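You operate a simulated robot arm through the tools that you are given. There is no shell and no other tool.

Carry out the task below with a simulated two-armed robot. There is one attempt and no reset: what you move stays moved.

JOB
Lock the press, then fit the steel press stud die in its slide.
Fine: brass eyelet die out onto the press mat, slide back in, lock left on, no stroke, rivet die untouched. Where these are worked on the way, their far stop is far enough and under half their travel is too little: press slide.

Only the result counts: the job must be done as asked and must still hold three seconds after the hand-in. Knocking over, shifting, dropping, spilling or breaking anything else fails it.

ROBOT AND FRAMES
Two 7-joint arms with fingered hands on one trunk that stands fixed in place. Base frame: the origin is at the foot of the trunk, x ahead of it, y to its left, z up. Lengths are in mm, angles in rad, forces in N, time in s.
The left shoulder is at [70, 139, 1083], the right one opposite. With the tool pointing down near the work surface each hand reaches from about 460 to 840 mm from the base axis, measured 20 degrees to its own side. Payload 3.9 kg a hand.
The TCP of each hand is the grasp point between the finger pads, 29 mm short of the fingertips. In the tool frame z runs along the fingers and y along their closing line. Largest opening 100 mm; the body of the gripper starts 34 mm behind the TCP. The gripper is a hand of 5 fingers: y runs from the thumb to the fingers, the wrist lies at [-15, -105, -177] in the tool frame.
Orientation is that of the tool frame in the base frame, as a unit quaternion [x, y, z, w]. With the fingers straight down and the wrist toward the robot, the tool's x, y and z point along [0, 1, 0], [1, 0, 0] and [0, 0, -1] of the base frame.

CONTROLS
- The arms move only by the tool step_arm. It takes "left_series", "right_series" or both (then of equal length, played together; a hand with none holds still); each is a list that holds one entry, the list of rows, each a list of 6 numbers: the shift along the base's x, y, z in m, then the turn, a rotation vector about the base's x, y, z in rad. In form: [[[tx, ty, tz, ax, ay, az], ...]]. A call has 1 to 20 rows; each row is the pose to reach, as a shift and turn from the pose commanded when the call began. Rows are played at 5 a second. More than 50 mm and 0.15 rad between two rows, and nothing of the call is played. Where a pose cannot be reached the arm comes as near as it can. A force on the tool above 80 N (or 10 N above the force at the start of the call, whichever is more), or a blocked arm, ends the call early, and 0.2 s more pass. In this call time passes only in rows, and 0.2 s behind the last. It gives the time, the measured TCP pose, the force on the tool (base axes), the opening and the grip force at its end, in the units of the frame above (readings bear some noise), with the torque about the TCP (base axes, N m) and any sound that the robot's microphone picked up.
- Cameras (640 x 400 px; columns grow to the right, rows downward): "scene" is now at [123.4, 47.6, 1402.8]; the picture's right is [0.54, -0.84, 0.00], its down [-0.51, -0.32, -0.80] and it looks along [0.67, 0.43, -0.60] (base axes); focal length 331 px, centre (320, 200). "left" rides on the left gripper at [-66, -86, -121] in its tool frame; the picture's right is [-0.76, -0.31, 0.58], its down [0.59, -0.70, 0.40] and it looks along [0.28, 0.64, 0.71] (tool axes); focal length 247 px, centre (320, 200). "right" rides on the right gripper at [66, -86, -121] in its tool frame; the picture's right is [-0.76, 0.31, -0.58], its down [-0.59, -0.70, 0.40] and it looks along [-0.28, 0.64, 0.71] (tool axes); focal length 247 px, centre (320, 200). There is no depth. A picture from a camera that has moved, and an enlarged one, comes with that camera's place and axes in the base frame and with its lens.
- camera(camera): a new picture of that camera. The clock stands still meanwhile.
- move_column(by): slides the trunk up (or, below 0, down) by that many mm; the arms and the scene camera ride with it, the base frame stays. It gives what a move gives, with no picture.
- finger_targets(index, middle, ring, little, thumb_bend, thumb_turn, hand): sets how far each is bent, from 0 (flat) to 1 (curled in); at 0.3 the hand is open as for a grip, at 0.7 the pads meet at the TCP. One left out holds its place. A second passes; each finger stops where it meets its share of the squeeze, and holds until it gets a number again. It is the only way to open and close the hand. It gives what a move gives, with no picture; readings hold the bend of each and the force on index, middle, ring, little, thumb and palm. thumb_turn goes from beside the hand (0) to across from the fingers (1), as for a grip.
- turn_head(pan, tilt): turns the head with the scene camera to pan (to the left, within 1.501 rad either way) and tilt (down, from -0.506 to 1.204), counted from straight ahead of the robot. It gives what a move gives.
- zoom(camera, box): a new picture of the part [left, top, right, bottom] of that camera's present view, enlarged. The clock stands still meanwhile.
- close_job(): hands the job in; it is judged then, once.

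Nothing tells you positions but the pictures and the camera data. Unless the task says otherwise, let go and move clear before handing in.

The tools are called after ">>>" by a JSON object that holds its "api" and its "payload". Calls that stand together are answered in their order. step_arm: Moves the arms, as the interface text tells. Its arguments: {"type":"object","properties":{"left_series":{"type":"array","items":{"type":"array","items":{"type":"array","items":{"type":"number"}}}},"right_series":{"type":"array","items":{"type":"array","items":{"type":"array","items":{"type":"number"}}}}},"required":[]} The other tools are called the same way: move_column (by) slides the trunk up or down; finger_targets (index, middle, ring, little, thumb_bend, thumb_turn, hand) moves the fingers one by one; turn_head (pan, tilt) turns the head that bears the scene camera; camera (camera) takes a picture; zoom (camera, box) takes an enlarged picture of a part of a camera's view; close_job () hands the job in.

At the start:

```text
time_s: 0.0
left_ee_pos: [361.3, 344.4, 1168.9]
left_ee_rot: [0.551, 0.835, -0.001, 0.001]
left_wrist_force: [-0.6, 0.6, -1.3]
left_moment: [-0.03, 0.0, 0.01]
left_width: 99.9
left_finger_force: 0.0
left_shape: jaw
left_bend: [0.3, 0.3, 0.3, 0.3, 0.3, 0.98]
left_finger forces: [0.1, 0.0, 0.0, 0.1, 0.0, 0.1]
right_ee_pos: [499.1, 0.7, 1144.1]
right_ee_rot: [0.55, 0.835, 0.0, 0.0]
right_wrist_force: [-0.5, 0.2, 0.3]
right_moment: [0.0, -0.03, -0.02]
right_width: 99.7
right_finger_force: 0.1
right_shape: jaw
right_bend: [0.3, 0.3, 0.3, 0.3, 0.3, 0.98]
right_finger forces: [0.1, 0.0, 0.0, 0.1, 0.0, 0.0]
trunk travel left (down, up): [-725.0, 115.0]
head pan, tilt: [0.565, 0.646]
```

scene: 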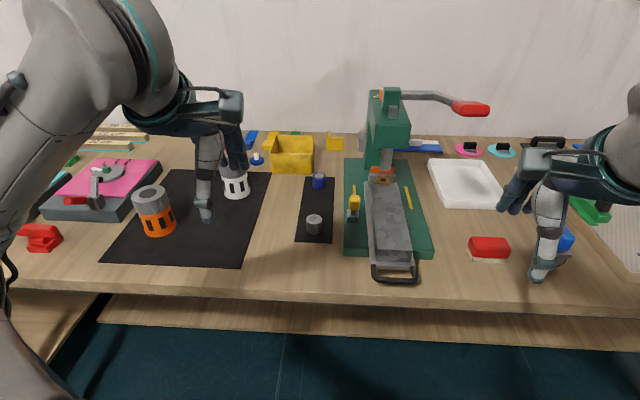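
right: 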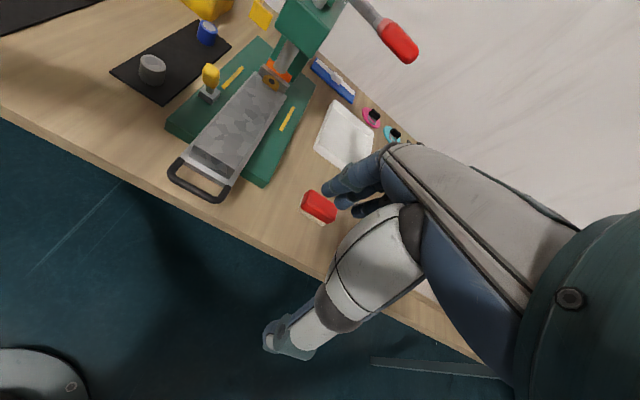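
left: 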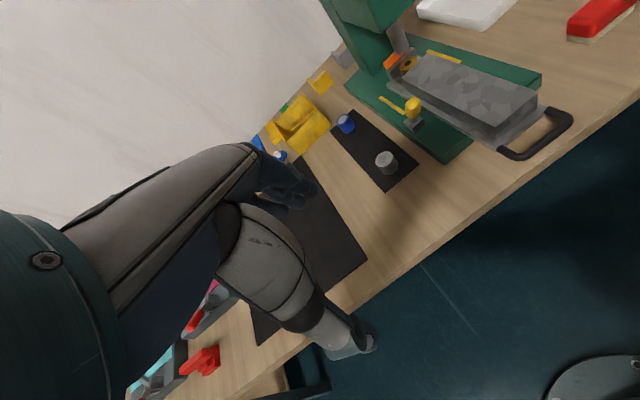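

I see a green press with a grey slide that has a black handle facing the robot, a yellow-topped lever (probably the lock) on its left, and a dark mat with a steel and a blue die. I'll take enlarged pictures before moving anything.

>>> {"api": "zoom", "payload": {"camera": "scene", "box": [280, 140, 440, 290]}}

>>> {"api": "zoom", "payload": {"camera": "scene", "box": [340, 70, 500, 170]}}

>>> {"api": "zoom", "payload": {"camera": "left", "box": [320, 20, 600, 200]}}

>>> {"api": "zoom", "payload": {"camera": "right", "box": [100, 0, 420, 220]}}

```text
2.67 times, centred on (360, 215) of scene
camera zoom: at [123.4, 47.6, 1402.8], right [0.54, -0.84, 0.0], down [-0.51, -0.32, -0.8], along [0.67, 0.43, -0.6], focal length 882 px, centre (213, 160)
```

zoom: 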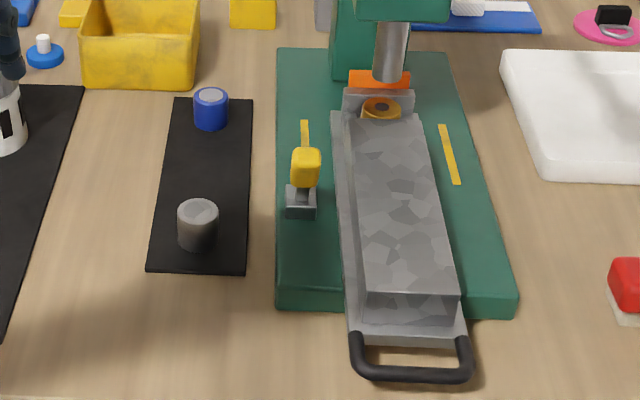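

```text
4.00 times, centred on (420, 120) of scene
camera zoom: at [123.4, 47.6, 1402.8], right [0.54, -0.84, 0.0], down [-0.51, -0.32, -0.8], along [0.67, 0.43, -0.6], focal length 1322 px, centre (-80, 520)
```

zoom: 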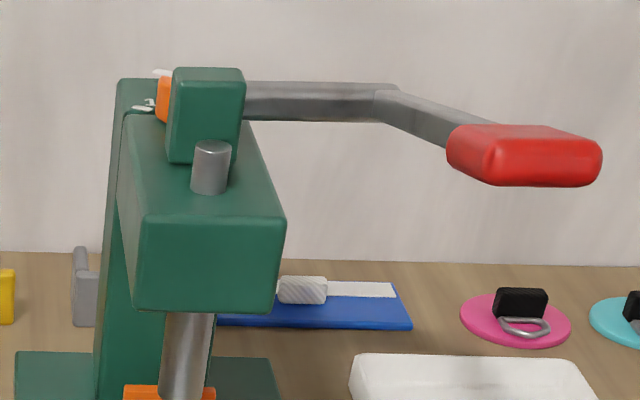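

```text
2.22 times, centred on (460, 110) of left
camera zoom: at [309.7, 250.1, 1291.4], right [0.02, -0.82, -0.58], down [-0.88, 0.26, -0.4], along [0.48, 0.51, -0.71], focal length 549 px, centre (9, 400)
```

zoom: 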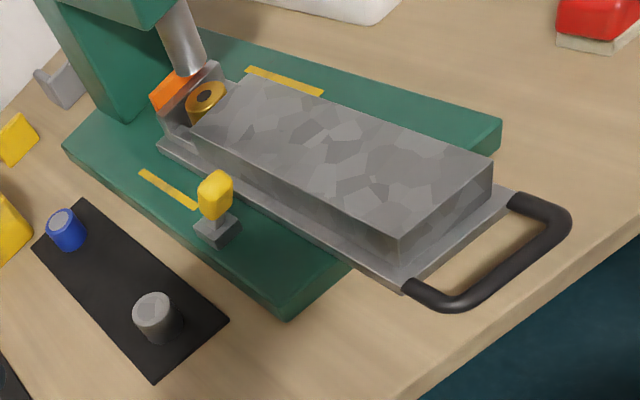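

```text
1.82 times, centred on (260, 110) of right
camera zoom: at [394.9, 26.0, 1264.5], right [0.58, -0.57, 0.58], down [-0.41, -0.82, -0.4], along [0.7, -0.01, -0.71], focal length 449 px, centre (429, 364)
```

zoom: 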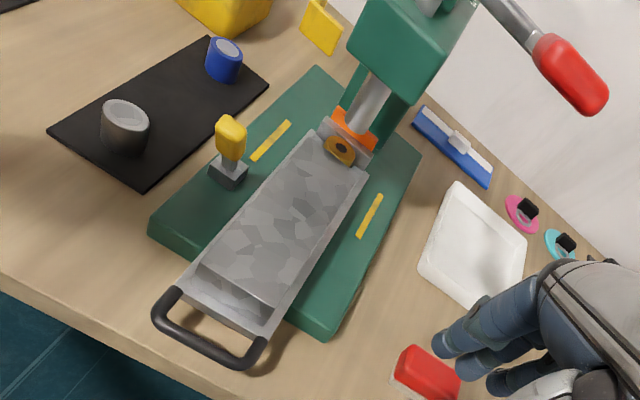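

The brass die sits at the far end of the slide, about (796, 286, 943). The yellow lever is near (654, 293, 965), the handle near (546, 145, 907) and the steel die top near (597, 363, 925). I'll move the left hand closer, still high above everything, to see how the lever and slide work.

>>> {"api": "step_arm", "payload": {"left_series": [[[0.035, -0.011, -0.017, 0, 0, 0], [0.07, -0.022, -0.034, 0, 0, 0], [0.105, -0.033, -0.052, 0, 0, 0], [0.139, -0.044, -0.069, 0, 0, 0]]]}}

>>> {"api": "turn_head", "payload": {"pan": 0.42, "tilt": 0.7}}

```text
time_s: 1.0
left_ee_pos: [502.1, 301.6, 1102.8]
left_ee_rot: [0.551, 0.835, 0.001, 0.0]
left_wrist_force: [0.7, 0.7, -0.1]
left_moment: [0.02, 0.0, 0.0]
left_width: 99.9
left_finger_force: 0.0
left_shape: jaw
left_bend: [0.3, 0.3, 0.3, 0.3, 0.3, 0.98]
left_finger forces: [0.0, 0.1, 0.1, 0.0, 0.0, 0.0]
right_ee_pos: [499.9, -0.5, 1143.0]
right_ee_rot: [0.55, 0.835, 0.001, -0.001]
right_wrist_force: [0.0, 0.7, -0.4]
right_moment: [0.0, 0.02, 0.01]
right_width: 99.9
right_finger_force: 0.0
right_shape: jaw
right_bend: [0.3, 0.3, 0.3, 0.3, 0.3, 0.98]
right_finger forces: [0.0, 0.0, 0.1, 0.1, 0.0, 0.1]
trunk travel left (down, up): [-725.0, 115.0]
head pan, tilt: [0.565, 0.646]
```

```text
time_s: 1.7
left_ee_pos: [500.8, 301.4, 1102.8]
left_ee_rot: [0.55, 0.835, 0.0, -0.001]
left_wrist_force: [0.0, 0.4, 0.1]
left_moment: [0.03, -0.02, -0.01]
left_width: 99.8
left_finger_force: 0.0
left_shape: jaw
left_bend: [0.3, 0.3, 0.3, 0.3, 0.3, 0.98]
left_finger forces: [0.1, 0.1, 0.1, 0.0, 0.0, 0.0]
right_ee_pos: [498.4, 0.4, 1144.8]
right_ee_rot: [0.551, 0.835, 0.0, 0.0]
right_wrist_force: [-0.3, -0.2, 0.3]
right_moment: [0.04, 0.0, 0.0]
right_width: 99.6
right_finger_force: 0.1
right_shape: jaw
right_bend: [0.3, 0.3, 0.3, 0.3, 0.3, 0.98]
right_finger forces: [0.1, 0.1, 0.0, 0.1, 0.0, 0.1]
trunk travel left (down, up): [-725.0, 115.0]
head pan, tilt: [0.421, 0.7]
```

The hand is closer and the head has turned towards the press. I'll look with both cameras now.

>>> {"api": "camera", "payload": {"camera": "left"}}

>>> {"api": "camera", "payload": {"camera": "scene"}}

>>> {"api": "zoom", "payload": {"camera": "left", "box": [300, 60, 500, 185]}}

```text
taken
camera left: at [449.0, 208.1, 1224.4], right [0.02, -0.82, -0.58], down [-0.88, 0.26, -0.4], along [0.48, 0.51, -0.71], focal length 247 px, centre (320, 200)
```

left: 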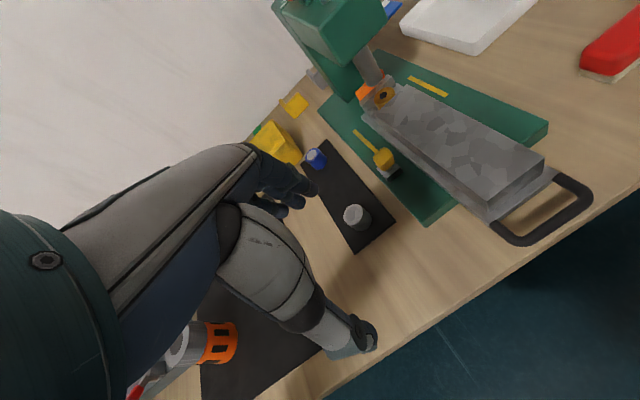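

```text
taken
camera scene: at [127.1, 36.0, 1398.2], right [0.41, -0.91, 0.0], down [-0.59, -0.26, -0.77], along [0.7, 0.31, -0.64], focal length 331 px, centre (320, 200)
```

scene: 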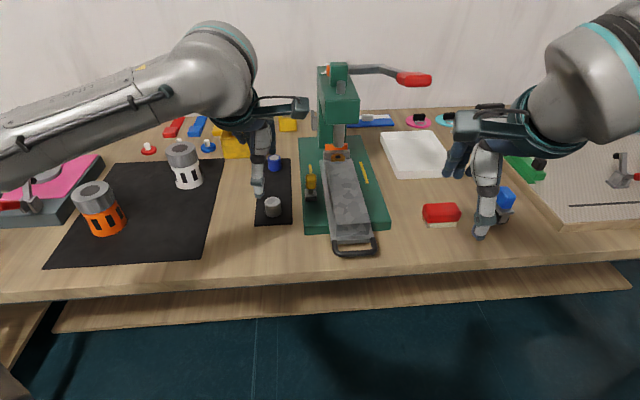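

```text
3.20 times, centred on (400, 122) of left
camera zoom: at [449.0, 208.1, 1224.4], right [0.02, -0.82, -0.58], down [-0.88, 0.26, -0.4], along [0.48, 0.51, -0.71], focal length 790 px, centre (64, 448)
```

zoom: 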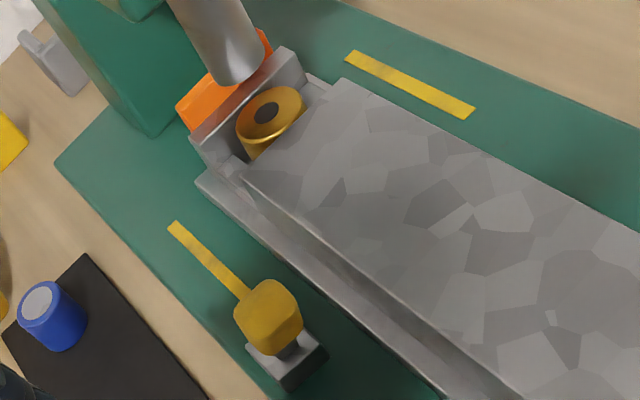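

The lever stands upright in a small bracket on the press base. I'll zoom hard on it and on the die pocket to see which way each one moves.

>>> {"api": "zoom", "payload": {"camera": "left", "box": [360, 135, 408, 195]}}

>>> {"api": "zoom", "payload": {"camera": "scene", "box": [290, 140, 354, 230]}}

>>> {"api": "zoom", "payload": {"camera": "right", "box": [180, 40, 300, 115]}}

>>> {"api": "zoom", "payload": {"camera": "left", "box": [345, 70, 425, 120]}}

```text
6.67 times, centred on (384, 165) of left
camera zoom: at [449.0, 208.1, 1224.4], right [0.02, -0.82, -0.58], down [-0.88, 0.26, -0.4], along [0.48, 0.51, -0.71], focal length 1646 px, centre (-107, 433)
```

zoom: 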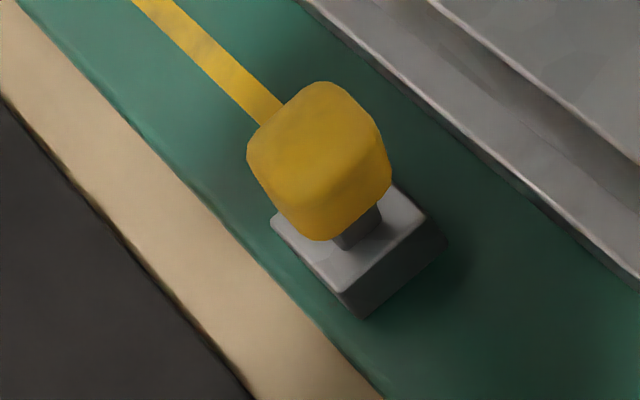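

```text
4.44 times, centred on (322, 185) of scene
camera zoom: at [127.1, 36.0, 1398.2], right [0.41, -0.91, 0.0], down [-0.59, -0.26, -0.77], along [0.7, 0.31, -0.64], focal length 1469 px, centre (311, 267)
```

zoom: 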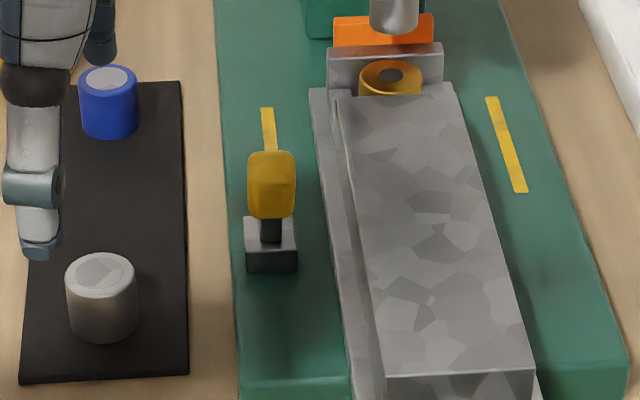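

```text
5.33 times, centred on (240, 78) of right
camera zoom: at [394.5, 26.2, 1264.6], right [0.58, -0.57, 0.58], down [-0.41, -0.82, -0.4], along [0.7, -0.01, -0.71], focal length 1317 px, centre (747, 853)
```

zoom: 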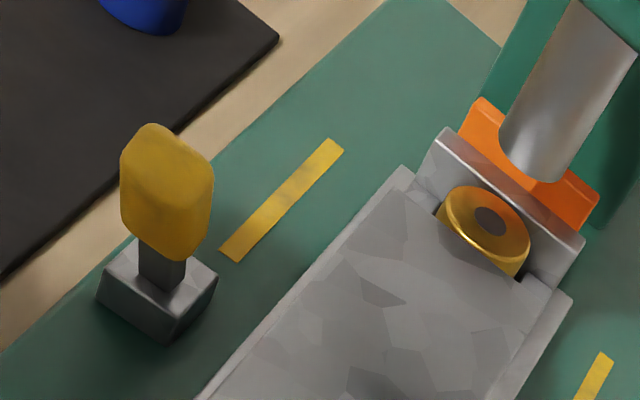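

```text
8.00 times, centred on (385, 95) of left
camera zoom: at [449.0, 208.1, 1224.4], right [0.02, -0.82, -0.58], down [-0.88, 0.26, -0.4], along [0.48, 0.51, -0.71], focal length 1976 px, centre (-200, 1040)
```

zoom: 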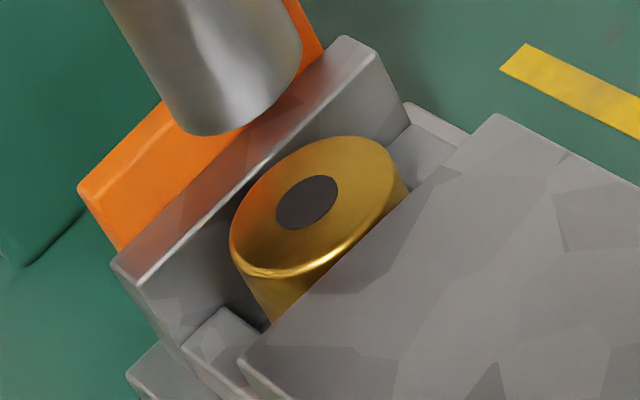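

The lever leans slightly towards the robot. I now put the knob near (663, 297, 950), the brass die top near (807, 289, 933), the steel die top near (616, 375, 902) and the table at about z 860. I'll look closely at the hands and the handle to see how the fingers would fit.

>>> {"api": "zoom", "payload": {"camera": "scene", "box": [430, 80, 590, 250]}}

>>> {"api": "zoom", "payload": {"camera": "scene", "box": [200, 80, 340, 210]}}

>>> {"api": "zoom", "payload": {"camera": "left", "box": [470, 130, 620, 260]}}

>>> {"api": "zoom", "payload": {"camera": "scene", "box": [300, 160, 400, 270]}}

```text
2.35 times, centred on (510, 165) of scene
camera zoom: at [127.1, 36.0, 1398.2], right [0.41, -0.91, 0.0], down [-0.59, -0.26, -0.77], along [0.7, 0.31, -0.64], focal length 778 px, centre (-127, 282)
```

zoom: 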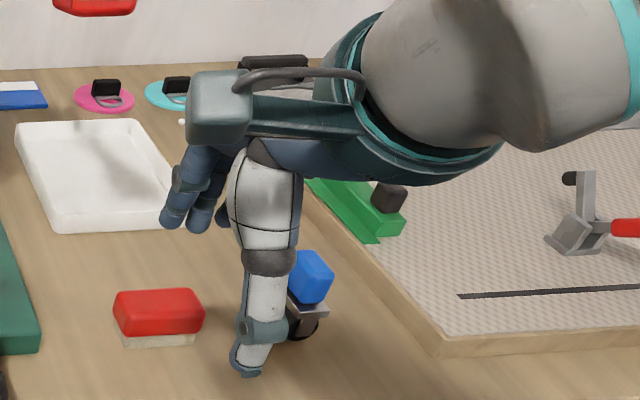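

```text
3.08 times, centred on (270, 145) of scene
camera zoom: at [127.1, 36.0, 1398.2], right [0.41, -0.91, 0.0], down [-0.59, -0.26, -0.77], along [0.7, 0.31, -0.64], focal length 1017 px, centre (474, 369)
```

zoom: 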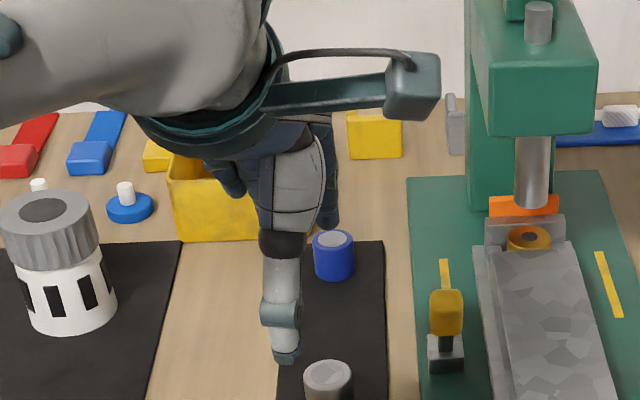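

```text
3.08 times, centred on (545, 195) of left
camera zoom: at [449.0, 208.1, 1224.4], right [0.02, -0.82, -0.58], down [-0.88, 0.26, -0.4], along [0.48, 0.51, -0.71], focal length 760 px, centre (-372, 215)
```

zoom: 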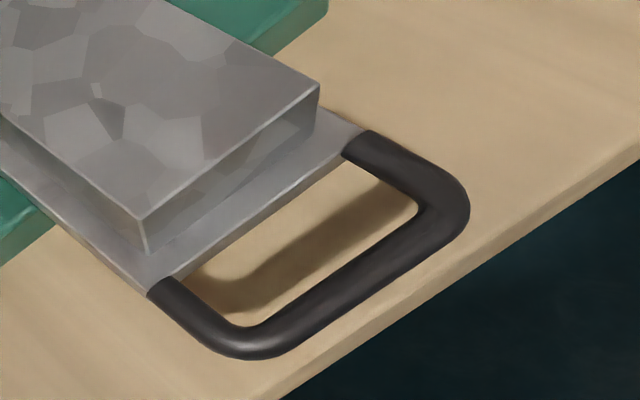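

```text
3.64 times, centred on (350, 215) of scene
camera zoom: at [127.1, 36.0, 1398.2], right [0.41, -0.91, 0.0], down [-0.59, -0.26, -0.77], along [0.7, 0.31, -0.64], focal length 1202 px, centre (211, 146)
```

zoom: 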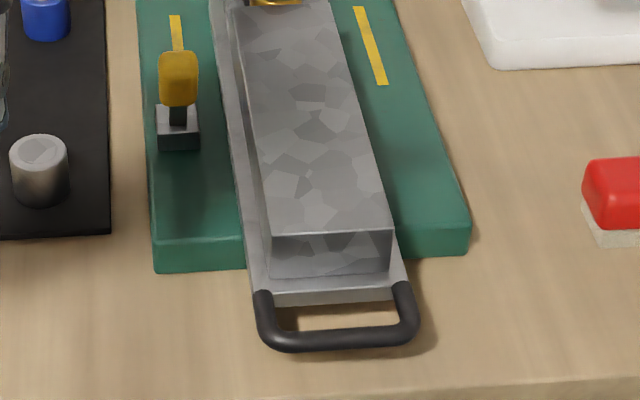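

The slide is one long carriage: handle, plate, block and a die pocket at its far end. I'll check my own fingers from the wrist camera before working the lever.

>>> {"api": "zoom", "payload": {"camera": "left", "box": [220, 130, 400, 370]}}

>>> {"api": "zoom", "payload": {"camera": "scene", "box": [300, 50, 400, 160]}}

>>> {"api": "zoom", "payload": {"camera": "right", "box": [240, 0, 340, 110]}}

```text
1.67 times, centred on (310, 250) of left
camera zoom: at [449.0, 208.1, 1224.4], right [0.02, -0.82, -0.58], down [-0.88, 0.26, -0.4], along [0.48, 0.51, -0.71], focal length 412 px, centre (337, 117)
```

zoom: 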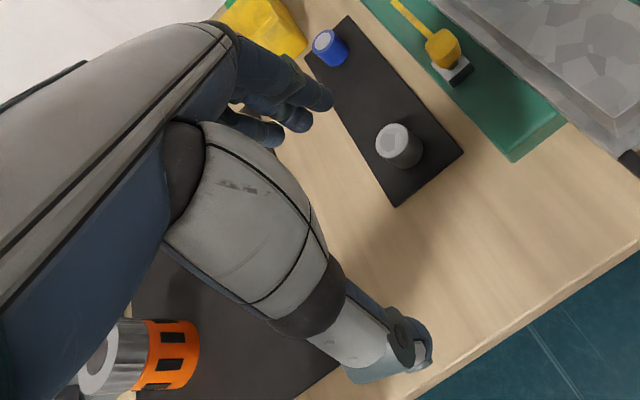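

```text
3.64 times, centred on (350, 105) of scene
camera zoom: at [127.1, 36.0, 1398.2], right [0.41, -0.91, 0.0], down [-0.59, -0.26, -0.77], along [0.7, 0.31, -0.64], focal length 1202 px, centre (211, 546)
```

zoom: 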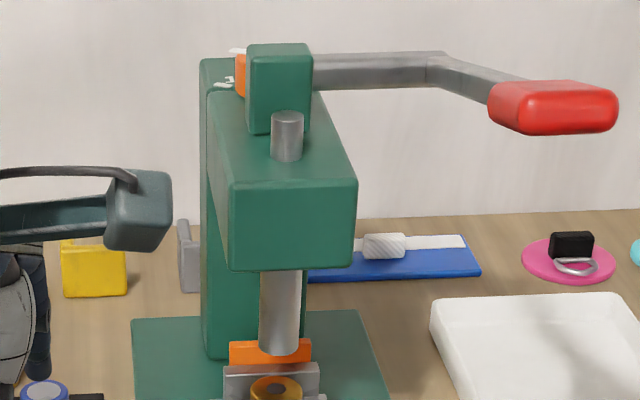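

```text
3.64 times, centred on (290, 55) of right
camera zoom: at [394.5, 26.2, 1264.6], right [0.58, -0.57, 0.58], down [-0.41, -0.82, -0.4], along [0.7, -0.01, -0.71], focal length 898 px, centre (429, 727)
```

zoom: 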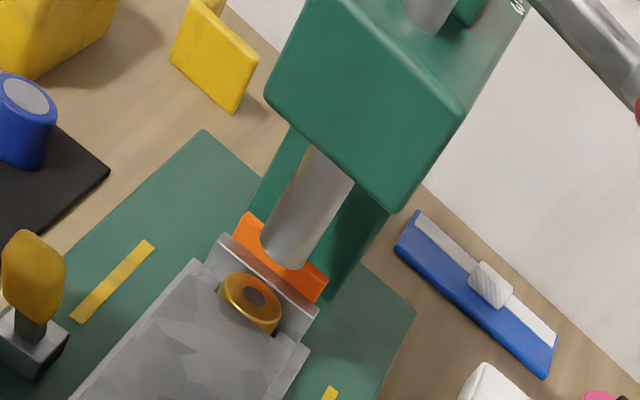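

There are white marks beside the orange piece at the top pivot that may be lock markings. I'll zoom on them, and on the orange plate behind the die pocket.

>>> {"api": "zoom", "payload": {"camera": "scene", "box": [312, 58, 348, 81]}}

>>> {"api": "zoom", "payload": {"camera": "right", "box": [280, 0, 340, 38]}}

>>> {"api": "zoom", "payload": {"camera": "scene", "box": [318, 136, 358, 161]}}

>>> {"api": "zoom", "payload": {"camera": "scene", "box": [298, 160, 328, 206]}}

```text
16.00 times, centred on (330, 70) of scene
camera zoom: at [127.1, 36.0, 1398.2], right [0.41, -0.91, 0.0], down [-0.59, -0.26, -0.77], along [0.7, 0.31, -0.64], focal length 5289 px, centre (160, 2288)
```

zoom: 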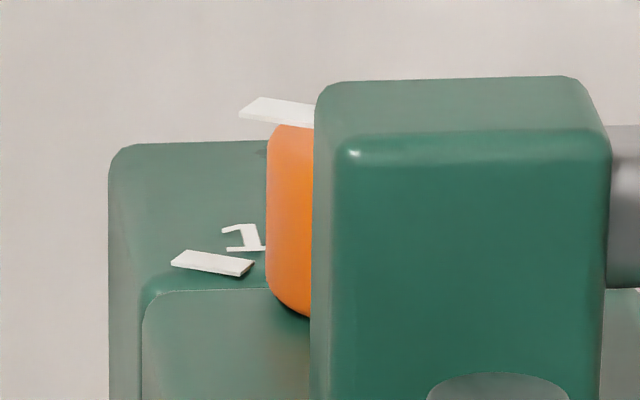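

```text
10.53 times, centred on (310, 19) of right
camera zoom: at [394.5, 26.2, 1264.6], right [0.58, -0.57, 0.58], down [-0.41, -0.82, -0.4], along [0.7, -0.01, -0.71], focal length 2600 px, centre (425, 2105)
```

zoom: 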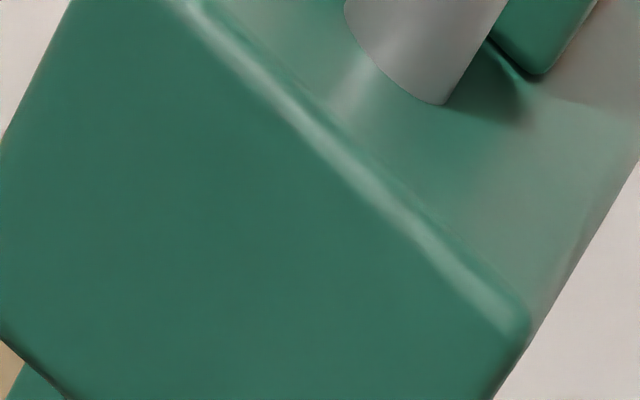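

```text
16.00 times, centred on (338, 148) of scene
camera zoom: at [127.1, 36.0, 1398.2], right [0.41, -0.91, 0.0], down [-0.59, -0.26, -0.77], along [0.7, 0.31, -0.64], focal length 5289 px, centre (32, 1024)
```

zoom: 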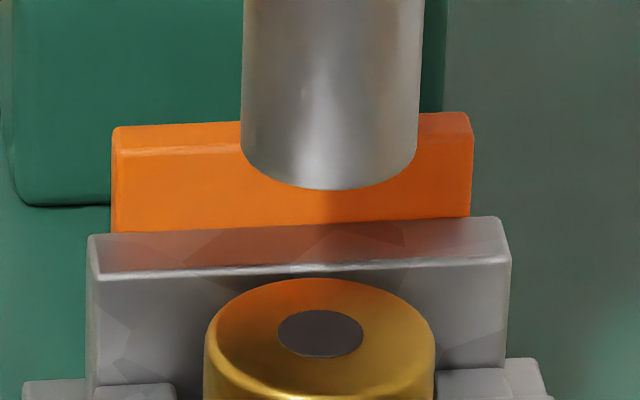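

```text
8.70 times, centred on (313, 183) of scene
camera zoom: at [127.1, 36.0, 1398.2], right [0.41, -0.91, 0.0], down [-0.59, -0.26, -0.77], along [0.7, 0.31, -0.64], focal length 2875 px, centre (381, 348)
```

zoom: 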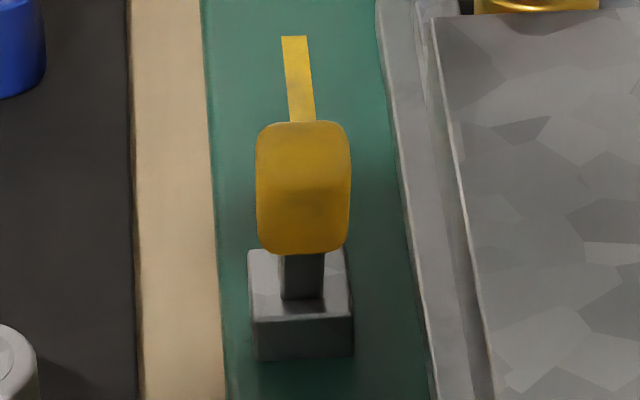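

There seem to be white "1" and bar marks beside an orange piece on top of the press column, so the lock could be there. I'll raise the left hand to look from above and to the left before deciding.

>>> {"api": "step_arm", "payload": {"left_series": [[[0.022, 0.018, 0.035, 0, 0, 0], [0.044, 0.037, 0.07, 0, 0, 0], [0.066, 0.056, 0.105, 0, 0, 0], [0.088, 0.074, 0.14, 0, 0, 0], [0.11, 0.093, 0.176, 0, 0, 0]]]}}

>>> {"api": "camera", "payload": {"camera": "left"}}

```text
time_s: 2.9
left_ee_pos: [614.6, 392.7, 1274.1]
left_ee_rot: [0.551, 0.834, 0.0, -0.002]
left_wrist_force: [0.8, -0.7, 0.0]
left_moment: [0.0, 0.02, 0.01]
left_width: 100.0
left_finger_force: 0.0
left_shape: jaw
left_bend: [0.3, 0.3, 0.3, 0.3, 0.3, 0.98]
left_finger forces: [0.0, 0.0, 0.1, 0.1, 0.0, 0.1]
right_ee_pos: [500.4, -0.9, 1143.9]
right_ee_rot: [0.55, 0.835, -0.001, -0.002]
right_wrist_force: [0.3, 0.3, -0.4]
right_moment: [-0.01, 0.05, 0.01]
right_width: 99.5
right_finger_force: 0.1
right_shape: jaw
right_bend: [0.3, 0.3, 0.3, 0.3, 0.3, 0.98]
right_finger forces: [0.0, 0.0, 0.0, 0.1, 0.0, 0.0]
trunk travel left (down, up): [-725.0, 115.0]
head pan, tilt: [0.421, 0.7]
```

```text
taken
camera left: at [563.2, 298.4, 1395.3], right [0.01, -0.82, -0.58], down [-0.88, 0.27, -0.4], along [0.48, 0.51, -0.71], focal length 247 px, centre (320, 200)
```

left: 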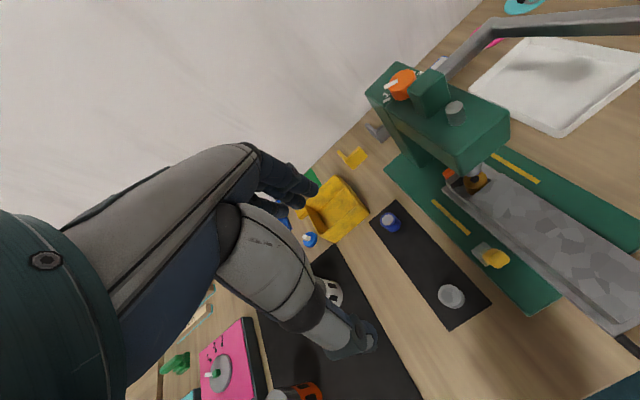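

There is an orange knob on top of the press column with a white pointer and marks. I'll zoom on it and on the yellow lever.

>>> {"api": "zoom", "payload": {"camera": "left", "box": [370, 60, 434, 110]}}

>>> {"api": "zoom", "payload": {"camera": "left", "box": [430, 190, 560, 290]}}

>>> {"api": "zoom", "payload": {"camera": "left", "box": [420, 140, 540, 220]}}

```text
8.00 times, centred on (402, 85) of left
camera zoom: at [563.2, 298.4, 1395.3], right [0.01, -0.82, -0.58], down [-0.88, 0.27, -0.4], along [0.48, 0.51, -0.71], focal length 1976 px, centre (-336, 1120)
```

zoom: 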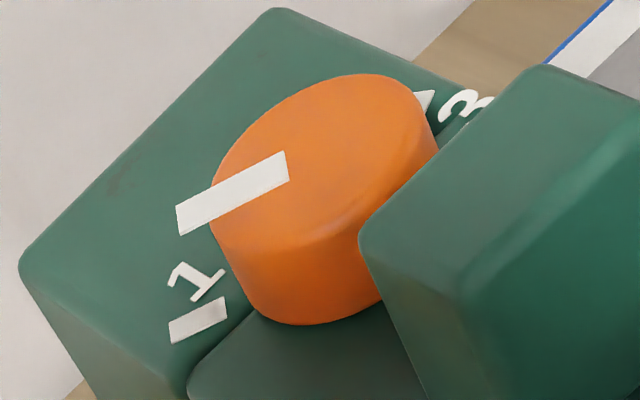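

```text
4.00 times, centred on (495, 240) of left
camera zoom: at [563.2, 298.4, 1395.3], right [0.01, -0.82, -0.58], down [-0.88, 0.27, -0.4], along [0.48, 0.51, -0.71], focal length 988 px, centre (-380, 40)
```

zoom: 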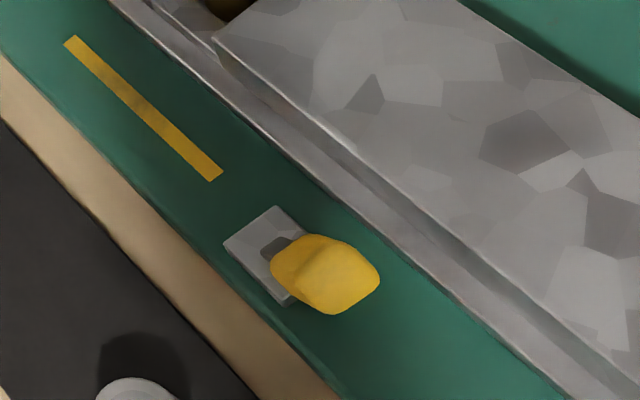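

```text
5.00 times, centred on (480, 180) of left
camera zoom: at [563.2, 298.4, 1395.3], right [0.01, -0.82, -0.58], down [-0.88, 0.27, -0.4], along [0.48, 0.51, -0.71], focal length 1235 px, centre (-480, 300)
```

zoom: 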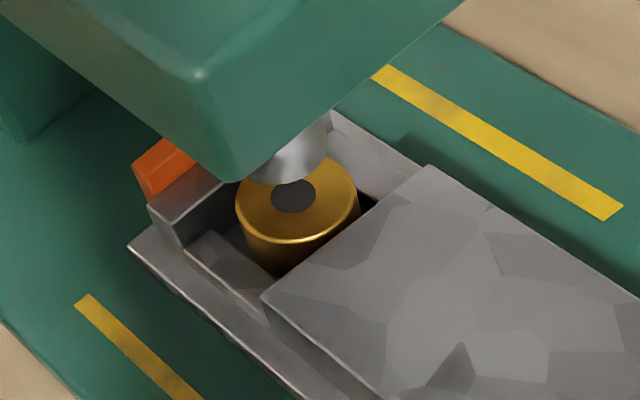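

The orange knob is a numbered setting dial, so I'll leave it alone. The yellow lever leans towards the robot and is the lock, so it should flip away from me. I'll bring the left hand above the lever, lined up with the slide at about 29° yaw.

>>> {"api": "step_arm", "payload": {"left_series": [[[0.01, -0.019, -0.039, 0, 0, 0.021], [0.02, -0.038, -0.078, 0, 0, 0.042], [0.03, -0.058, -0.117, 0, 0, 0.063], [0.04, -0.077, -0.156, 0, 0, 0.084], [0.05, -0.097, -0.196, 0, 0, 0.105]]]}}

>>> {"api": "finger_targets", "payload": {"hand": "left", "index": 0.48, "middle": 0.48, "ring": 0.48, "little": 0.48, "thumb_bend": 0.48}}

>>> {"api": "camera", "payload": {"camera": "left"}}

>>> {"api": "zoom", "payload": {"camera": "scene", "box": [220, 60, 420, 270]}}

```text
time_s: 4.1
left_ee_pos: [660.4, 294.6, 1078.6]
left_ee_rot: [0.505, 0.863, 0.0, 0.0]
left_wrist_force: [-0.2, 0.3, 1.0]
left_moment: [0.02, -0.03, 0.03]
left_width: 99.8
left_finger_force: 0.1
left_shape: jaw
left_bend: [0.3, 0.3, 0.3, 0.3, 0.3, 0.98]
left_finger forces: [0.0, 0.1, 0.1, 0.1, 0.0, 0.0]
right_ee_pos: [500.1, -1.8, 1143.4]
right_ee_rot: [0.551, 0.835, 0.0, -0.001]
right_wrist_force: [-0.3, -0.1, -0.6]
right_moment: [0.01, 0.01, 0.02]
right_width: 99.8
right_finger_force: 0.0
right_shape: jaw
right_bend: [0.3, 0.3, 0.3, 0.3, 0.3, 0.98]
right_finger forces: [0.1, 0.0, 0.0, 0.0, 0.0, 0.1]
trunk travel left (down, up): [-725.0, 115.0]
head pan, tilt: [0.421, 0.7]
```

```text
time_s: 5.1
left_ee_pos: [661.3, 294.3, 1077.5]
left_ee_rot: [0.506, 0.862, 0.0, 0.001]
left_wrist_force: [0.8, 0.5, 0.1]
left_moment: [0.03, 0.0, 0.0]
left_width: 55.4
left_finger_force: 0.0
left_shape: fingers
left_bend: [0.48, 0.48, 0.48, 0.48, 0.48, 0.98]
left_finger forces: [0.1, 0.0, 0.0, 0.0, 0.0, 0.0]
right_ee_pos: [498.1, -0.8, 1143.3]
right_ee_rot: [0.55, 0.835, 0.0, 0.0]
right_wrist_force: [0.9, -0.6, -0.2]
right_moment: [-0.01, 0.0, 0.02]
right_width: 100.1
right_finger_force: 0.0
right_shape: jaw
right_bend: [0.3, 0.3, 0.3, 0.3, 0.3, 0.98]
right_finger forces: [0.0, 0.0, 0.1, 0.1, 0.0, 0.0]
trunk travel left (down, up): [-725.0, 115.0]
head pan, tilt: [0.421, 0.7]
```

```text
taken
camera left: at [619.2, 195.3, 1200.6], right [0.1, -0.81, -0.58], down [-0.9, 0.17, -0.4], along [0.42, 0.56, -0.71], focal length 247 px, centre (320, 200)
```

left: 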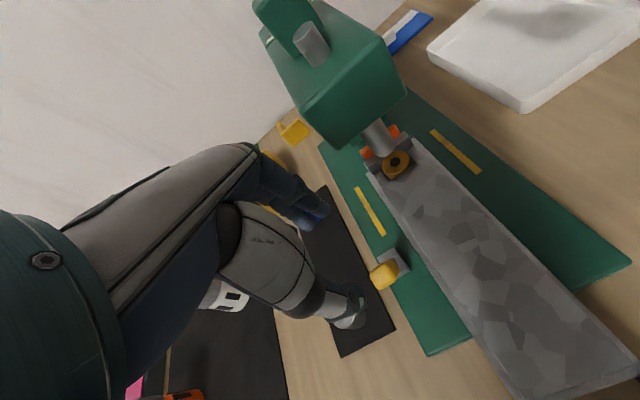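

```text
1.90 times, centred on (320, 165) of scene
camera zoom: at [127.8, 35.5, 1398.1], right [0.41, -0.91, 0.0], down [-0.59, -0.26, -0.76], along [0.7, 0.31, -0.64], focal length 630 px, centre (320, 267)
```

zoom: 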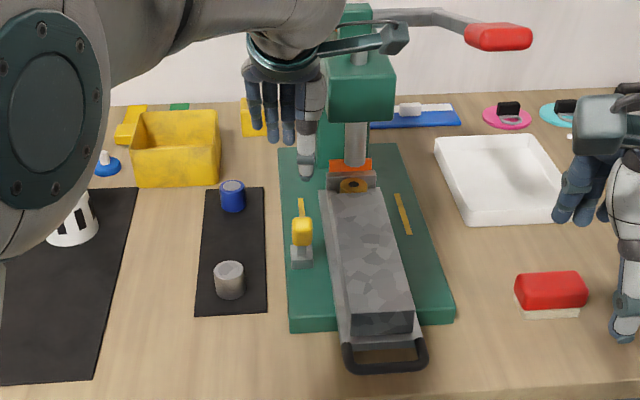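

In this hand the index opposes the thumb at the grasp point, with the other fingers spread to the left. The thumb lines up behind the lever knob, so I'll lower the hand with the knob between thumb and index.

>>> {"api": "step_arm", "payload": {"left_series": [[[0.001, 0.001, -0.04, 0, 0, 0], [0.001, 0.001, -0.08, 0, 0, 0], [0.001, 0.001, -0.1, 0, 0, 0], [0.001, 0.001, -0.118, 0, 0, 0]]]}}

>>> {"api": "camera", "payload": {"camera": "left"}}

>>> {"api": "zoom", "payload": {"camera": "scene", "box": [250, 100, 390, 240]}}

>>> {"api": "zoom", "payload": {"camera": "right", "box": [140, 0, 340, 120]}}

```text
time_s: 6.1
left_ee_pos: [662.9, 297.2, 961.8]
left_ee_rot: [0.506, 0.862, 0.0, -0.001]
left_wrist_force: [-0.5, 0.4, 0.2]
left_moment: [0.0, -0.03, -0.03]
left_width: 55.5
left_finger_force: 0.1
left_shape: fingers
left_bend: [0.48, 0.48, 0.48, 0.48, 0.48, 0.98]
left_finger forces: [0.0, 0.0, 0.0, 0.0, 0.1, 0.0]
right_ee_pos: [499.7, -0.6, 1143.4]
right_ee_rot: [0.551, 0.835, 0.0, 0.0]
right_wrist_force: [0.0, -0.2, -0.6]
right_moment: [-0.01, 0.01, -0.03]
right_width: 99.7
right_finger_force: 0.1
right_shape: jaw
right_bend: [0.3, 0.3, 0.3, 0.3, 0.3, 0.98]
right_finger forces: [0.0, 0.0, 0.0, 0.1, 0.0, 0.0]
trunk travel left (down, up): [-725.0, 115.0]
head pan, tilt: [0.421, 0.7]
```

```text
taken
camera left: at [621.4, 197.6, 1083.7], right [0.1, -0.81, -0.58], down [-0.9, 0.17, -0.4], along [0.42, 0.56, -0.71], focal length 247 px, centre (320, 200)
```

left: 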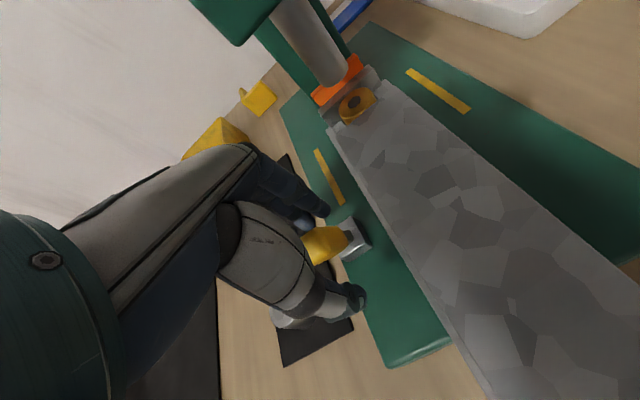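

```text
2.86 times, centred on (320, 170) of scene
camera zoom: at [128.5, 35.7, 1398.1], right [0.41, -0.91, 0.0], down [-0.59, -0.26, -0.76], along [0.7, 0.31, -0.64], focal length 944 px, centre (320, 286)
```

zoom: 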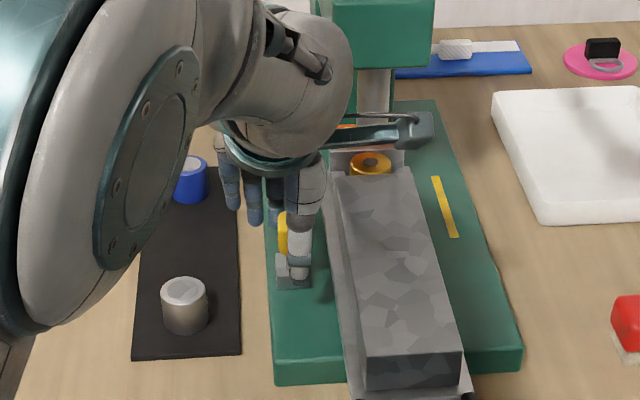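

```text
3.20 times, centred on (240, 60) of right
camera zoom: at [395.8, 26.0, 1264.2], right [0.58, -0.57, 0.58], down [-0.41, -0.82, -0.4], along [0.7, -0.01, -0.71], focal length 790 px, centre (576, 648)
```

zoom: 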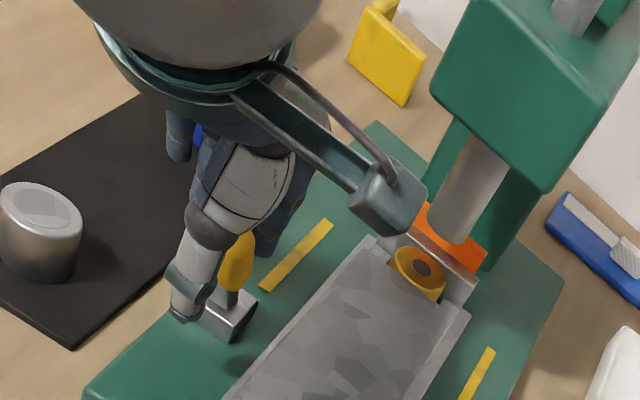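

The thumb sits directly behind the knob and the index is ahead of it. I'll push forward along the slide direction in small steps.

>>> {"api": "step_arm", "payload": {"left_series": [[[0.013, 0.007, 0, 0, 0, 0], [0.022, 0.012, 0.001, 0, 0, 0], [0.031, 0.017, 0.002, 0, 0, 0], [0.039, 0.022, 0.003, 0, 0, 0], [0.048, 0.027, 0.002, 0, 0, 0]]]}}

>>> {"api": "camera", "payload": {"camera": "left"}}

>>> {"api": "zoom", "payload": {"camera": "right", "box": [140, 0, 340, 120]}}

```text
time_s: 7.3
left_ee_pos: [708.7, 325.0, 964.5]
left_ee_rot: [0.506, 0.863, 0.0, 0.001]
left_wrist_force: [-1.0, -0.5, 0.8]
left_moment: [-0.03, 0.07, 0.03]
left_width: 57.3
left_finger_force: 0.7
left_shape: fingers
left_bend: [0.48, 0.48, 0.48, 0.48, 0.47, 0.97]
left_finger forces: [0.0, 0.0, 0.1, 0.0, 1.3, 0.0]
right_ee_pos: [498.8, -0.6, 1144.7]
right_ee_rot: [0.55, 0.835, -0.001, 0.0]
right_wrist_force: [-1.1, 0.1, 0.4]
right_moment: [0.02, -0.02, 0.02]
right_width: 100.0
right_finger_force: 0.0
right_shape: jaw
right_bend: [0.3, 0.3, 0.3, 0.3, 0.3, 0.98]
right_finger forces: [0.0, 0.1, 0.0, 0.0, 0.0, 0.0]
trunk travel left (down, up): [-725.0, 115.0]
head pan, tilt: [0.421, 0.7]
```

```text
taken
camera left: at [668.0, 224.8, 1086.4], right [0.1, -0.81, -0.58], down [-0.9, 0.17, -0.4], along [0.42, 0.56, -0.71], focal length 247 px, centre (320, 200)
```

left: 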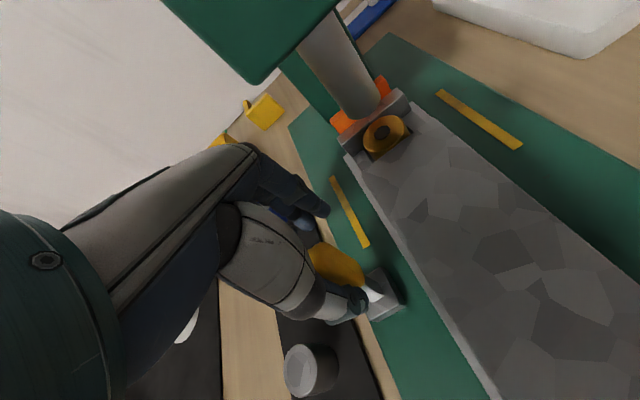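

```text
3.20 times, centred on (240, 60) of right
camera zoom: at [394.5, 25.9, 1264.6], right [0.58, -0.57, 0.58], down [-0.41, -0.82, -0.4], along [0.7, -0.01, -0.71], focal length 790 px, centre (576, 648)
```

zoom: 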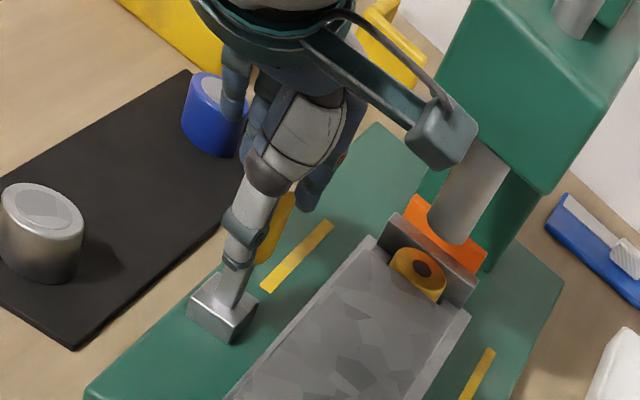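

The lever has swung past upright and is now leaning away, with a light thumb force of about 1.3 N. I'll keep pushing gently to find its end stop.

>>> {"api": "step_arm", "payload": {"left_series": [[[0.006, 0.003, -0.001, 0, 0, 0], [0.012, 0.006, -0.003, 0, 0, 0], [0.017, 0.01, -0.005, 0, 0, 0]]]}}

>>> {"api": "camera", "payload": {"camera": "left"}}

>>> {"api": "zoom", "payload": {"camera": "right", "box": [140, 0, 340, 120]}}

```text
time_s: 8.1
left_ee_pos: [725.8, 332.9, 962.0]
left_ee_rot: [0.507, 0.862, 0.001, 0.001]
left_wrist_force: [-2.8, -2.5, 3.1]
left_moment: [-0.11, 0.15, 0.0]
left_width: 61.4
left_finger_force: 2.1
left_shape: fingers
left_bend: [0.48, 0.48, 0.48, 0.48, 0.45, 0.97]
left_finger forces: [0.0, 0.0, 0.1, 0.0, 4.4, 0.1]
right_ee_pos: [499.1, -2.0, 1144.3]
right_ee_rot: [0.55, 0.835, 0.001, 0.001]
right_wrist_force: [1.0, -0.3, 0.0]
right_moment: [-0.02, 0.01, 0.0]
right_width: 99.9
right_finger_force: 0.1
right_shape: jaw
right_bend: [0.3, 0.3, 0.3, 0.3, 0.3, 0.98]
right_finger forces: [0.1, 0.0, 0.0, 0.0, 0.0, 0.0]
trunk travel left (down, up): [-725.0, 115.0]
head pan, tilt: [0.421, 0.7]
```

```text
taken
camera left: at [684.2, 233.9, 1082.9], right [0.1, -0.81, -0.58], down [-0.9, 0.17, -0.4], along [0.42, 0.56, -0.71], focal length 247 px, centre (320, 200)
```

left: 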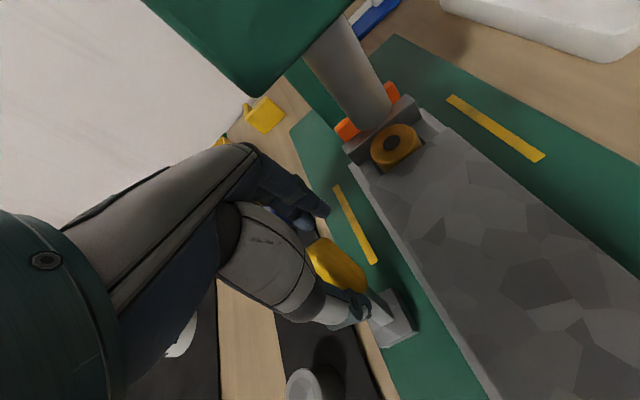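

```text
3.20 times, centred on (240, 60) of right
camera zoom: at [393.7, 25.3, 1264.9], right [0.58, -0.58, 0.58], down [-0.41, -0.82, -0.4], along [0.7, -0.01, -0.71], focal length 790 px, centre (576, 648)
```

zoom: 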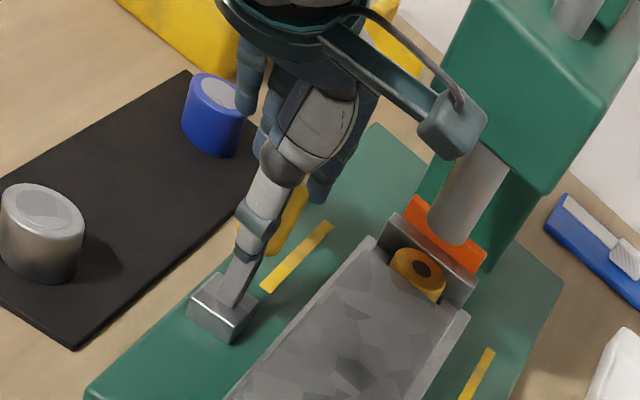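

The force on the thumb is rising (4.4 N), so the lever may be near its stop. I'll push a little more and check for a click or further motion.

>>> {"api": "step_arm", "payload": {"left_series": [[[0.005, 0.003, -0.002, 0, 0, 0], [0.01, 0.006, -0.004, 0, 0, 0], [0.014, 0.008, -0.006, 0, 0, 0]]]}}

>>> {"api": "zoom", "payload": {"camera": "right", "box": [140, 0, 340, 120]}}

>>> {"api": "zoom", "payload": {"camera": "left", "box": [260, 180, 440, 380]}}

```text
time_s: 8.9
left_ee_pos: [738.2, 340.8, 958.7]
left_ee_rot: [0.506, 0.862, 0.002, 0.003]
left_wrist_force: [-7.2, -5.0, 13.4]
left_moment: [-0.48, 0.77, 0.03]
left_width: 75.3
left_finger_force: 7.2
left_shape: fingers
left_bend: [0.48, 0.48, 0.48, 0.48, 0.39, 0.96]
left_finger forces: [0.1, 0.1, 0.0, 0.1, 13.9, 0.0]
right_ee_pos: [495.9, -1.8, 1145.5]
right_ee_rot: [0.551, 0.835, 0.001, 0.002]
right_wrist_force: [-0.4, -0.4, 0.8]
right_moment: [-0.02, 0.01, 0.01]
right_width: 100.0
right_finger_force: 0.0
right_shape: jaw
right_bend: [0.3, 0.3, 0.3, 0.3, 0.3, 0.98]
right_finger forces: [0.1, 0.0, 0.0, 0.0, 0.1, 0.0]
trunk travel left (down, up): [-725.0, 115.0]
head pan, tilt: [0.421, 0.7]
```

```text
3.20 times, centred on (240, 60) of right
camera zoom: at [391.1, 23.9, 1266.0], right [0.58, -0.58, 0.58], down [-0.41, -0.82, -0.4], along [0.7, -0.01, -0.71], focal length 790 px, centre (576, 648)
```

zoom: 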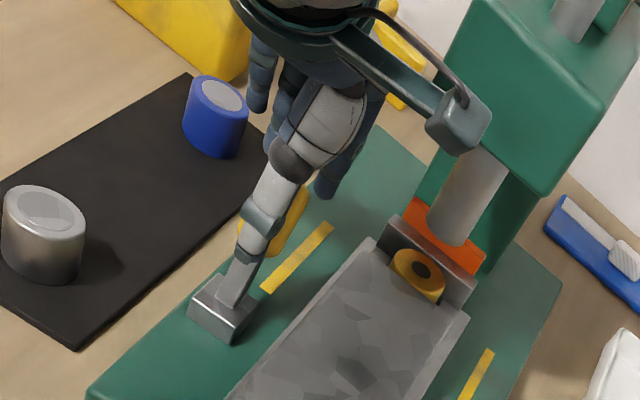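

```text
2.00 times, centred on (350, 280) of left
camera zoom: at [696.2, 241.0, 1079.6], right [0.1, -0.81, -0.58], down [-0.9, 0.17, -0.4], along [0.43, 0.56, -0.71], focal length 494 px, centre (260, 40)
```

zoom: 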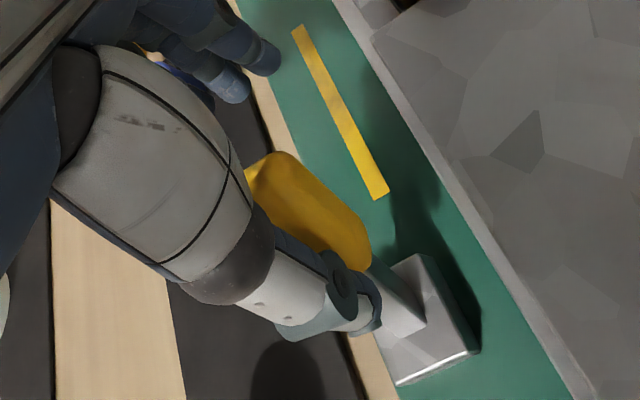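

The lever has stopped moving and is leaning fully the other way. Extra push only bends the thumb (13.9 N), so it's at its stop. I'll open the fingers so nothing drags it back, lift away and check that it stays.

>>> {"api": "finger_targets", "payload": {"hand": "left", "index": 0.3, "middle": 0.3, "ring": 0.3, "little": 0.3, "thumb_bend": 0.3}}

>>> {"api": "step_arm", "payload": {"left_series": [[[-0.005, -0.003, 0.01, 0, 0, 0], [-0.008, -0.004, 0.05, 0, 0, 0], [-0.008, -0.004, 0.095, 0, 0, 0], [-0.03, -0.02, 0.13, 0, 0, 0], [-0.06, -0.04, 0.16, 0, 0, 0], [-0.1, -0.06, 0.18, 0, 0, 0]]]}}

>>> {"api": "camera", "payload": {"camera": "left"}}

>>> {"api": "zoom", "payload": {"camera": "right", "box": [140, 0, 340, 120]}}

>>> {"api": "zoom", "payload": {"camera": "scene", "box": [270, 120, 400, 220]}}

```text
time_s: 9.9
left_ee_pos: [740.7, 342.6, 954.4]
left_ee_rot: [0.506, 0.863, 0.0, 0.0]
left_wrist_force: [-2.5, -1.4, 0.4]
left_moment: [-0.07, 0.07, -0.01]
left_width: 101.2
left_finger_force: 1.8
left_shape: fingers
left_bend: [0.3, 0.3, 0.3, 0.3, 0.26, 0.97]
left_finger forces: [0.0, 0.0, 0.0, 0.1, 3.3, 0.0]
right_ee_pos: [499.3, 0.9, 1143.2]
right_ee_rot: [0.551, 0.835, 0.0, 0.0]
right_wrist_force: [-0.8, 0.7, 1.1]
right_moment: [-0.02, 0.0, 0.02]
right_width: 99.5
right_finger_force: 0.1
right_shape: jaw
right_bend: [0.3, 0.3, 0.3, 0.3, 0.3, 0.98]
right_finger forces: [0.0, 0.0, 0.0, 0.0, 0.0, 0.0]
trunk travel left (down, up): [-725.0, 115.0]
head pan, tilt: [0.421, 0.7]
```

```text
time_s: 11.3
left_ee_pos: [638.4, 283.6, 1134.0]
left_ee_rot: [0.506, 0.863, 0.002, 0.001]
left_wrist_force: [-0.9, -1.4, -0.5]
left_moment: [-0.01, -0.02, 0.03]
left_width: 98.9
left_finger_force: 0.0
left_shape: fingers
left_bend: [0.3, 0.3, 0.3, 0.3, 0.3, 0.98]
left_finger forces: [0.0, 0.0, 0.0, 0.0, 0.0, 0.0]
right_ee_pos: [498.2, 0.5, 1144.5]
right_ee_rot: [0.551, 0.834, 0.001, 0.0]
right_wrist_force: [-0.9, -0.4, 0.0]
right_moment: [0.04, -0.01, -0.01]
right_width: 99.8
right_finger_force: 0.1
right_shape: jaw
right_bend: [0.3, 0.3, 0.3, 0.3, 0.3, 0.98]
right_finger forces: [0.0, 0.0, 0.1, 0.0, 0.0, 0.0]
trunk travel left (down, up): [-725.0, 115.0]
head pan, tilt: [0.421, 0.7]
```

```text
taken
camera left: at [596.9, 183.3, 1256.7], right [0.1, -0.81, -0.58], down [-0.9, 0.17, -0.4], along [0.42, 0.56, -0.71], focal length 247 px, centre (320, 200)
```

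left: 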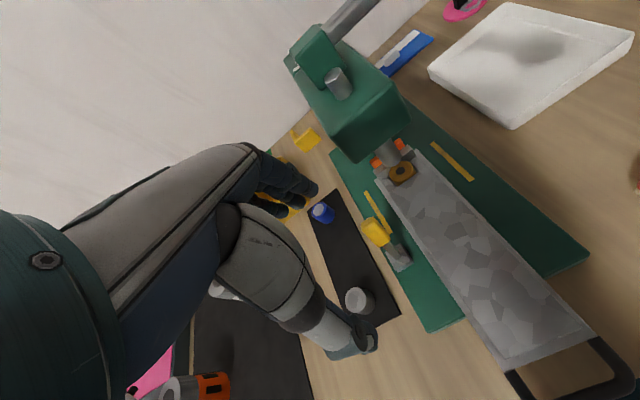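

```text
3.20 times, centred on (240, 60) of right
camera zoom: at [392.7, 25.0, 1265.2], right [0.58, -0.58, 0.58], down [-0.41, -0.82, -0.4], along [0.7, -0.01, -0.71], focal length 790 px, centre (576, 648)
```

zoom: 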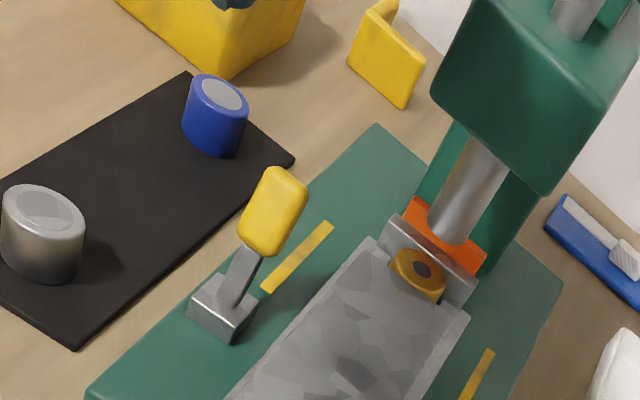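

```text
4.00 times, centred on (335, 170) of scene
camera zoom: at [125.1, 34.6, 1398.4], right [0.41, -0.91, 0.0], down [-0.59, -0.26, -0.77], along [0.7, 0.31, -0.64], focal length 1322 px, centre (260, 320)
```

zoom: 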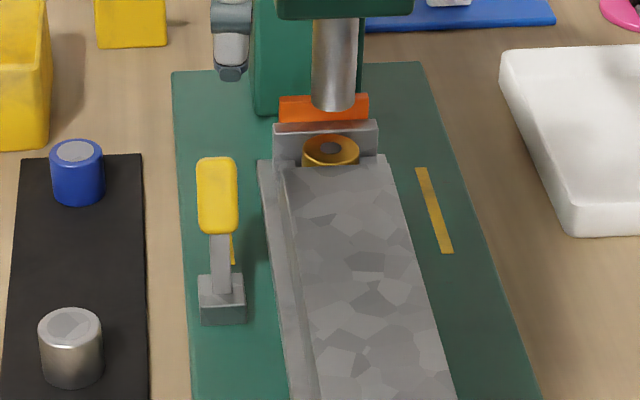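

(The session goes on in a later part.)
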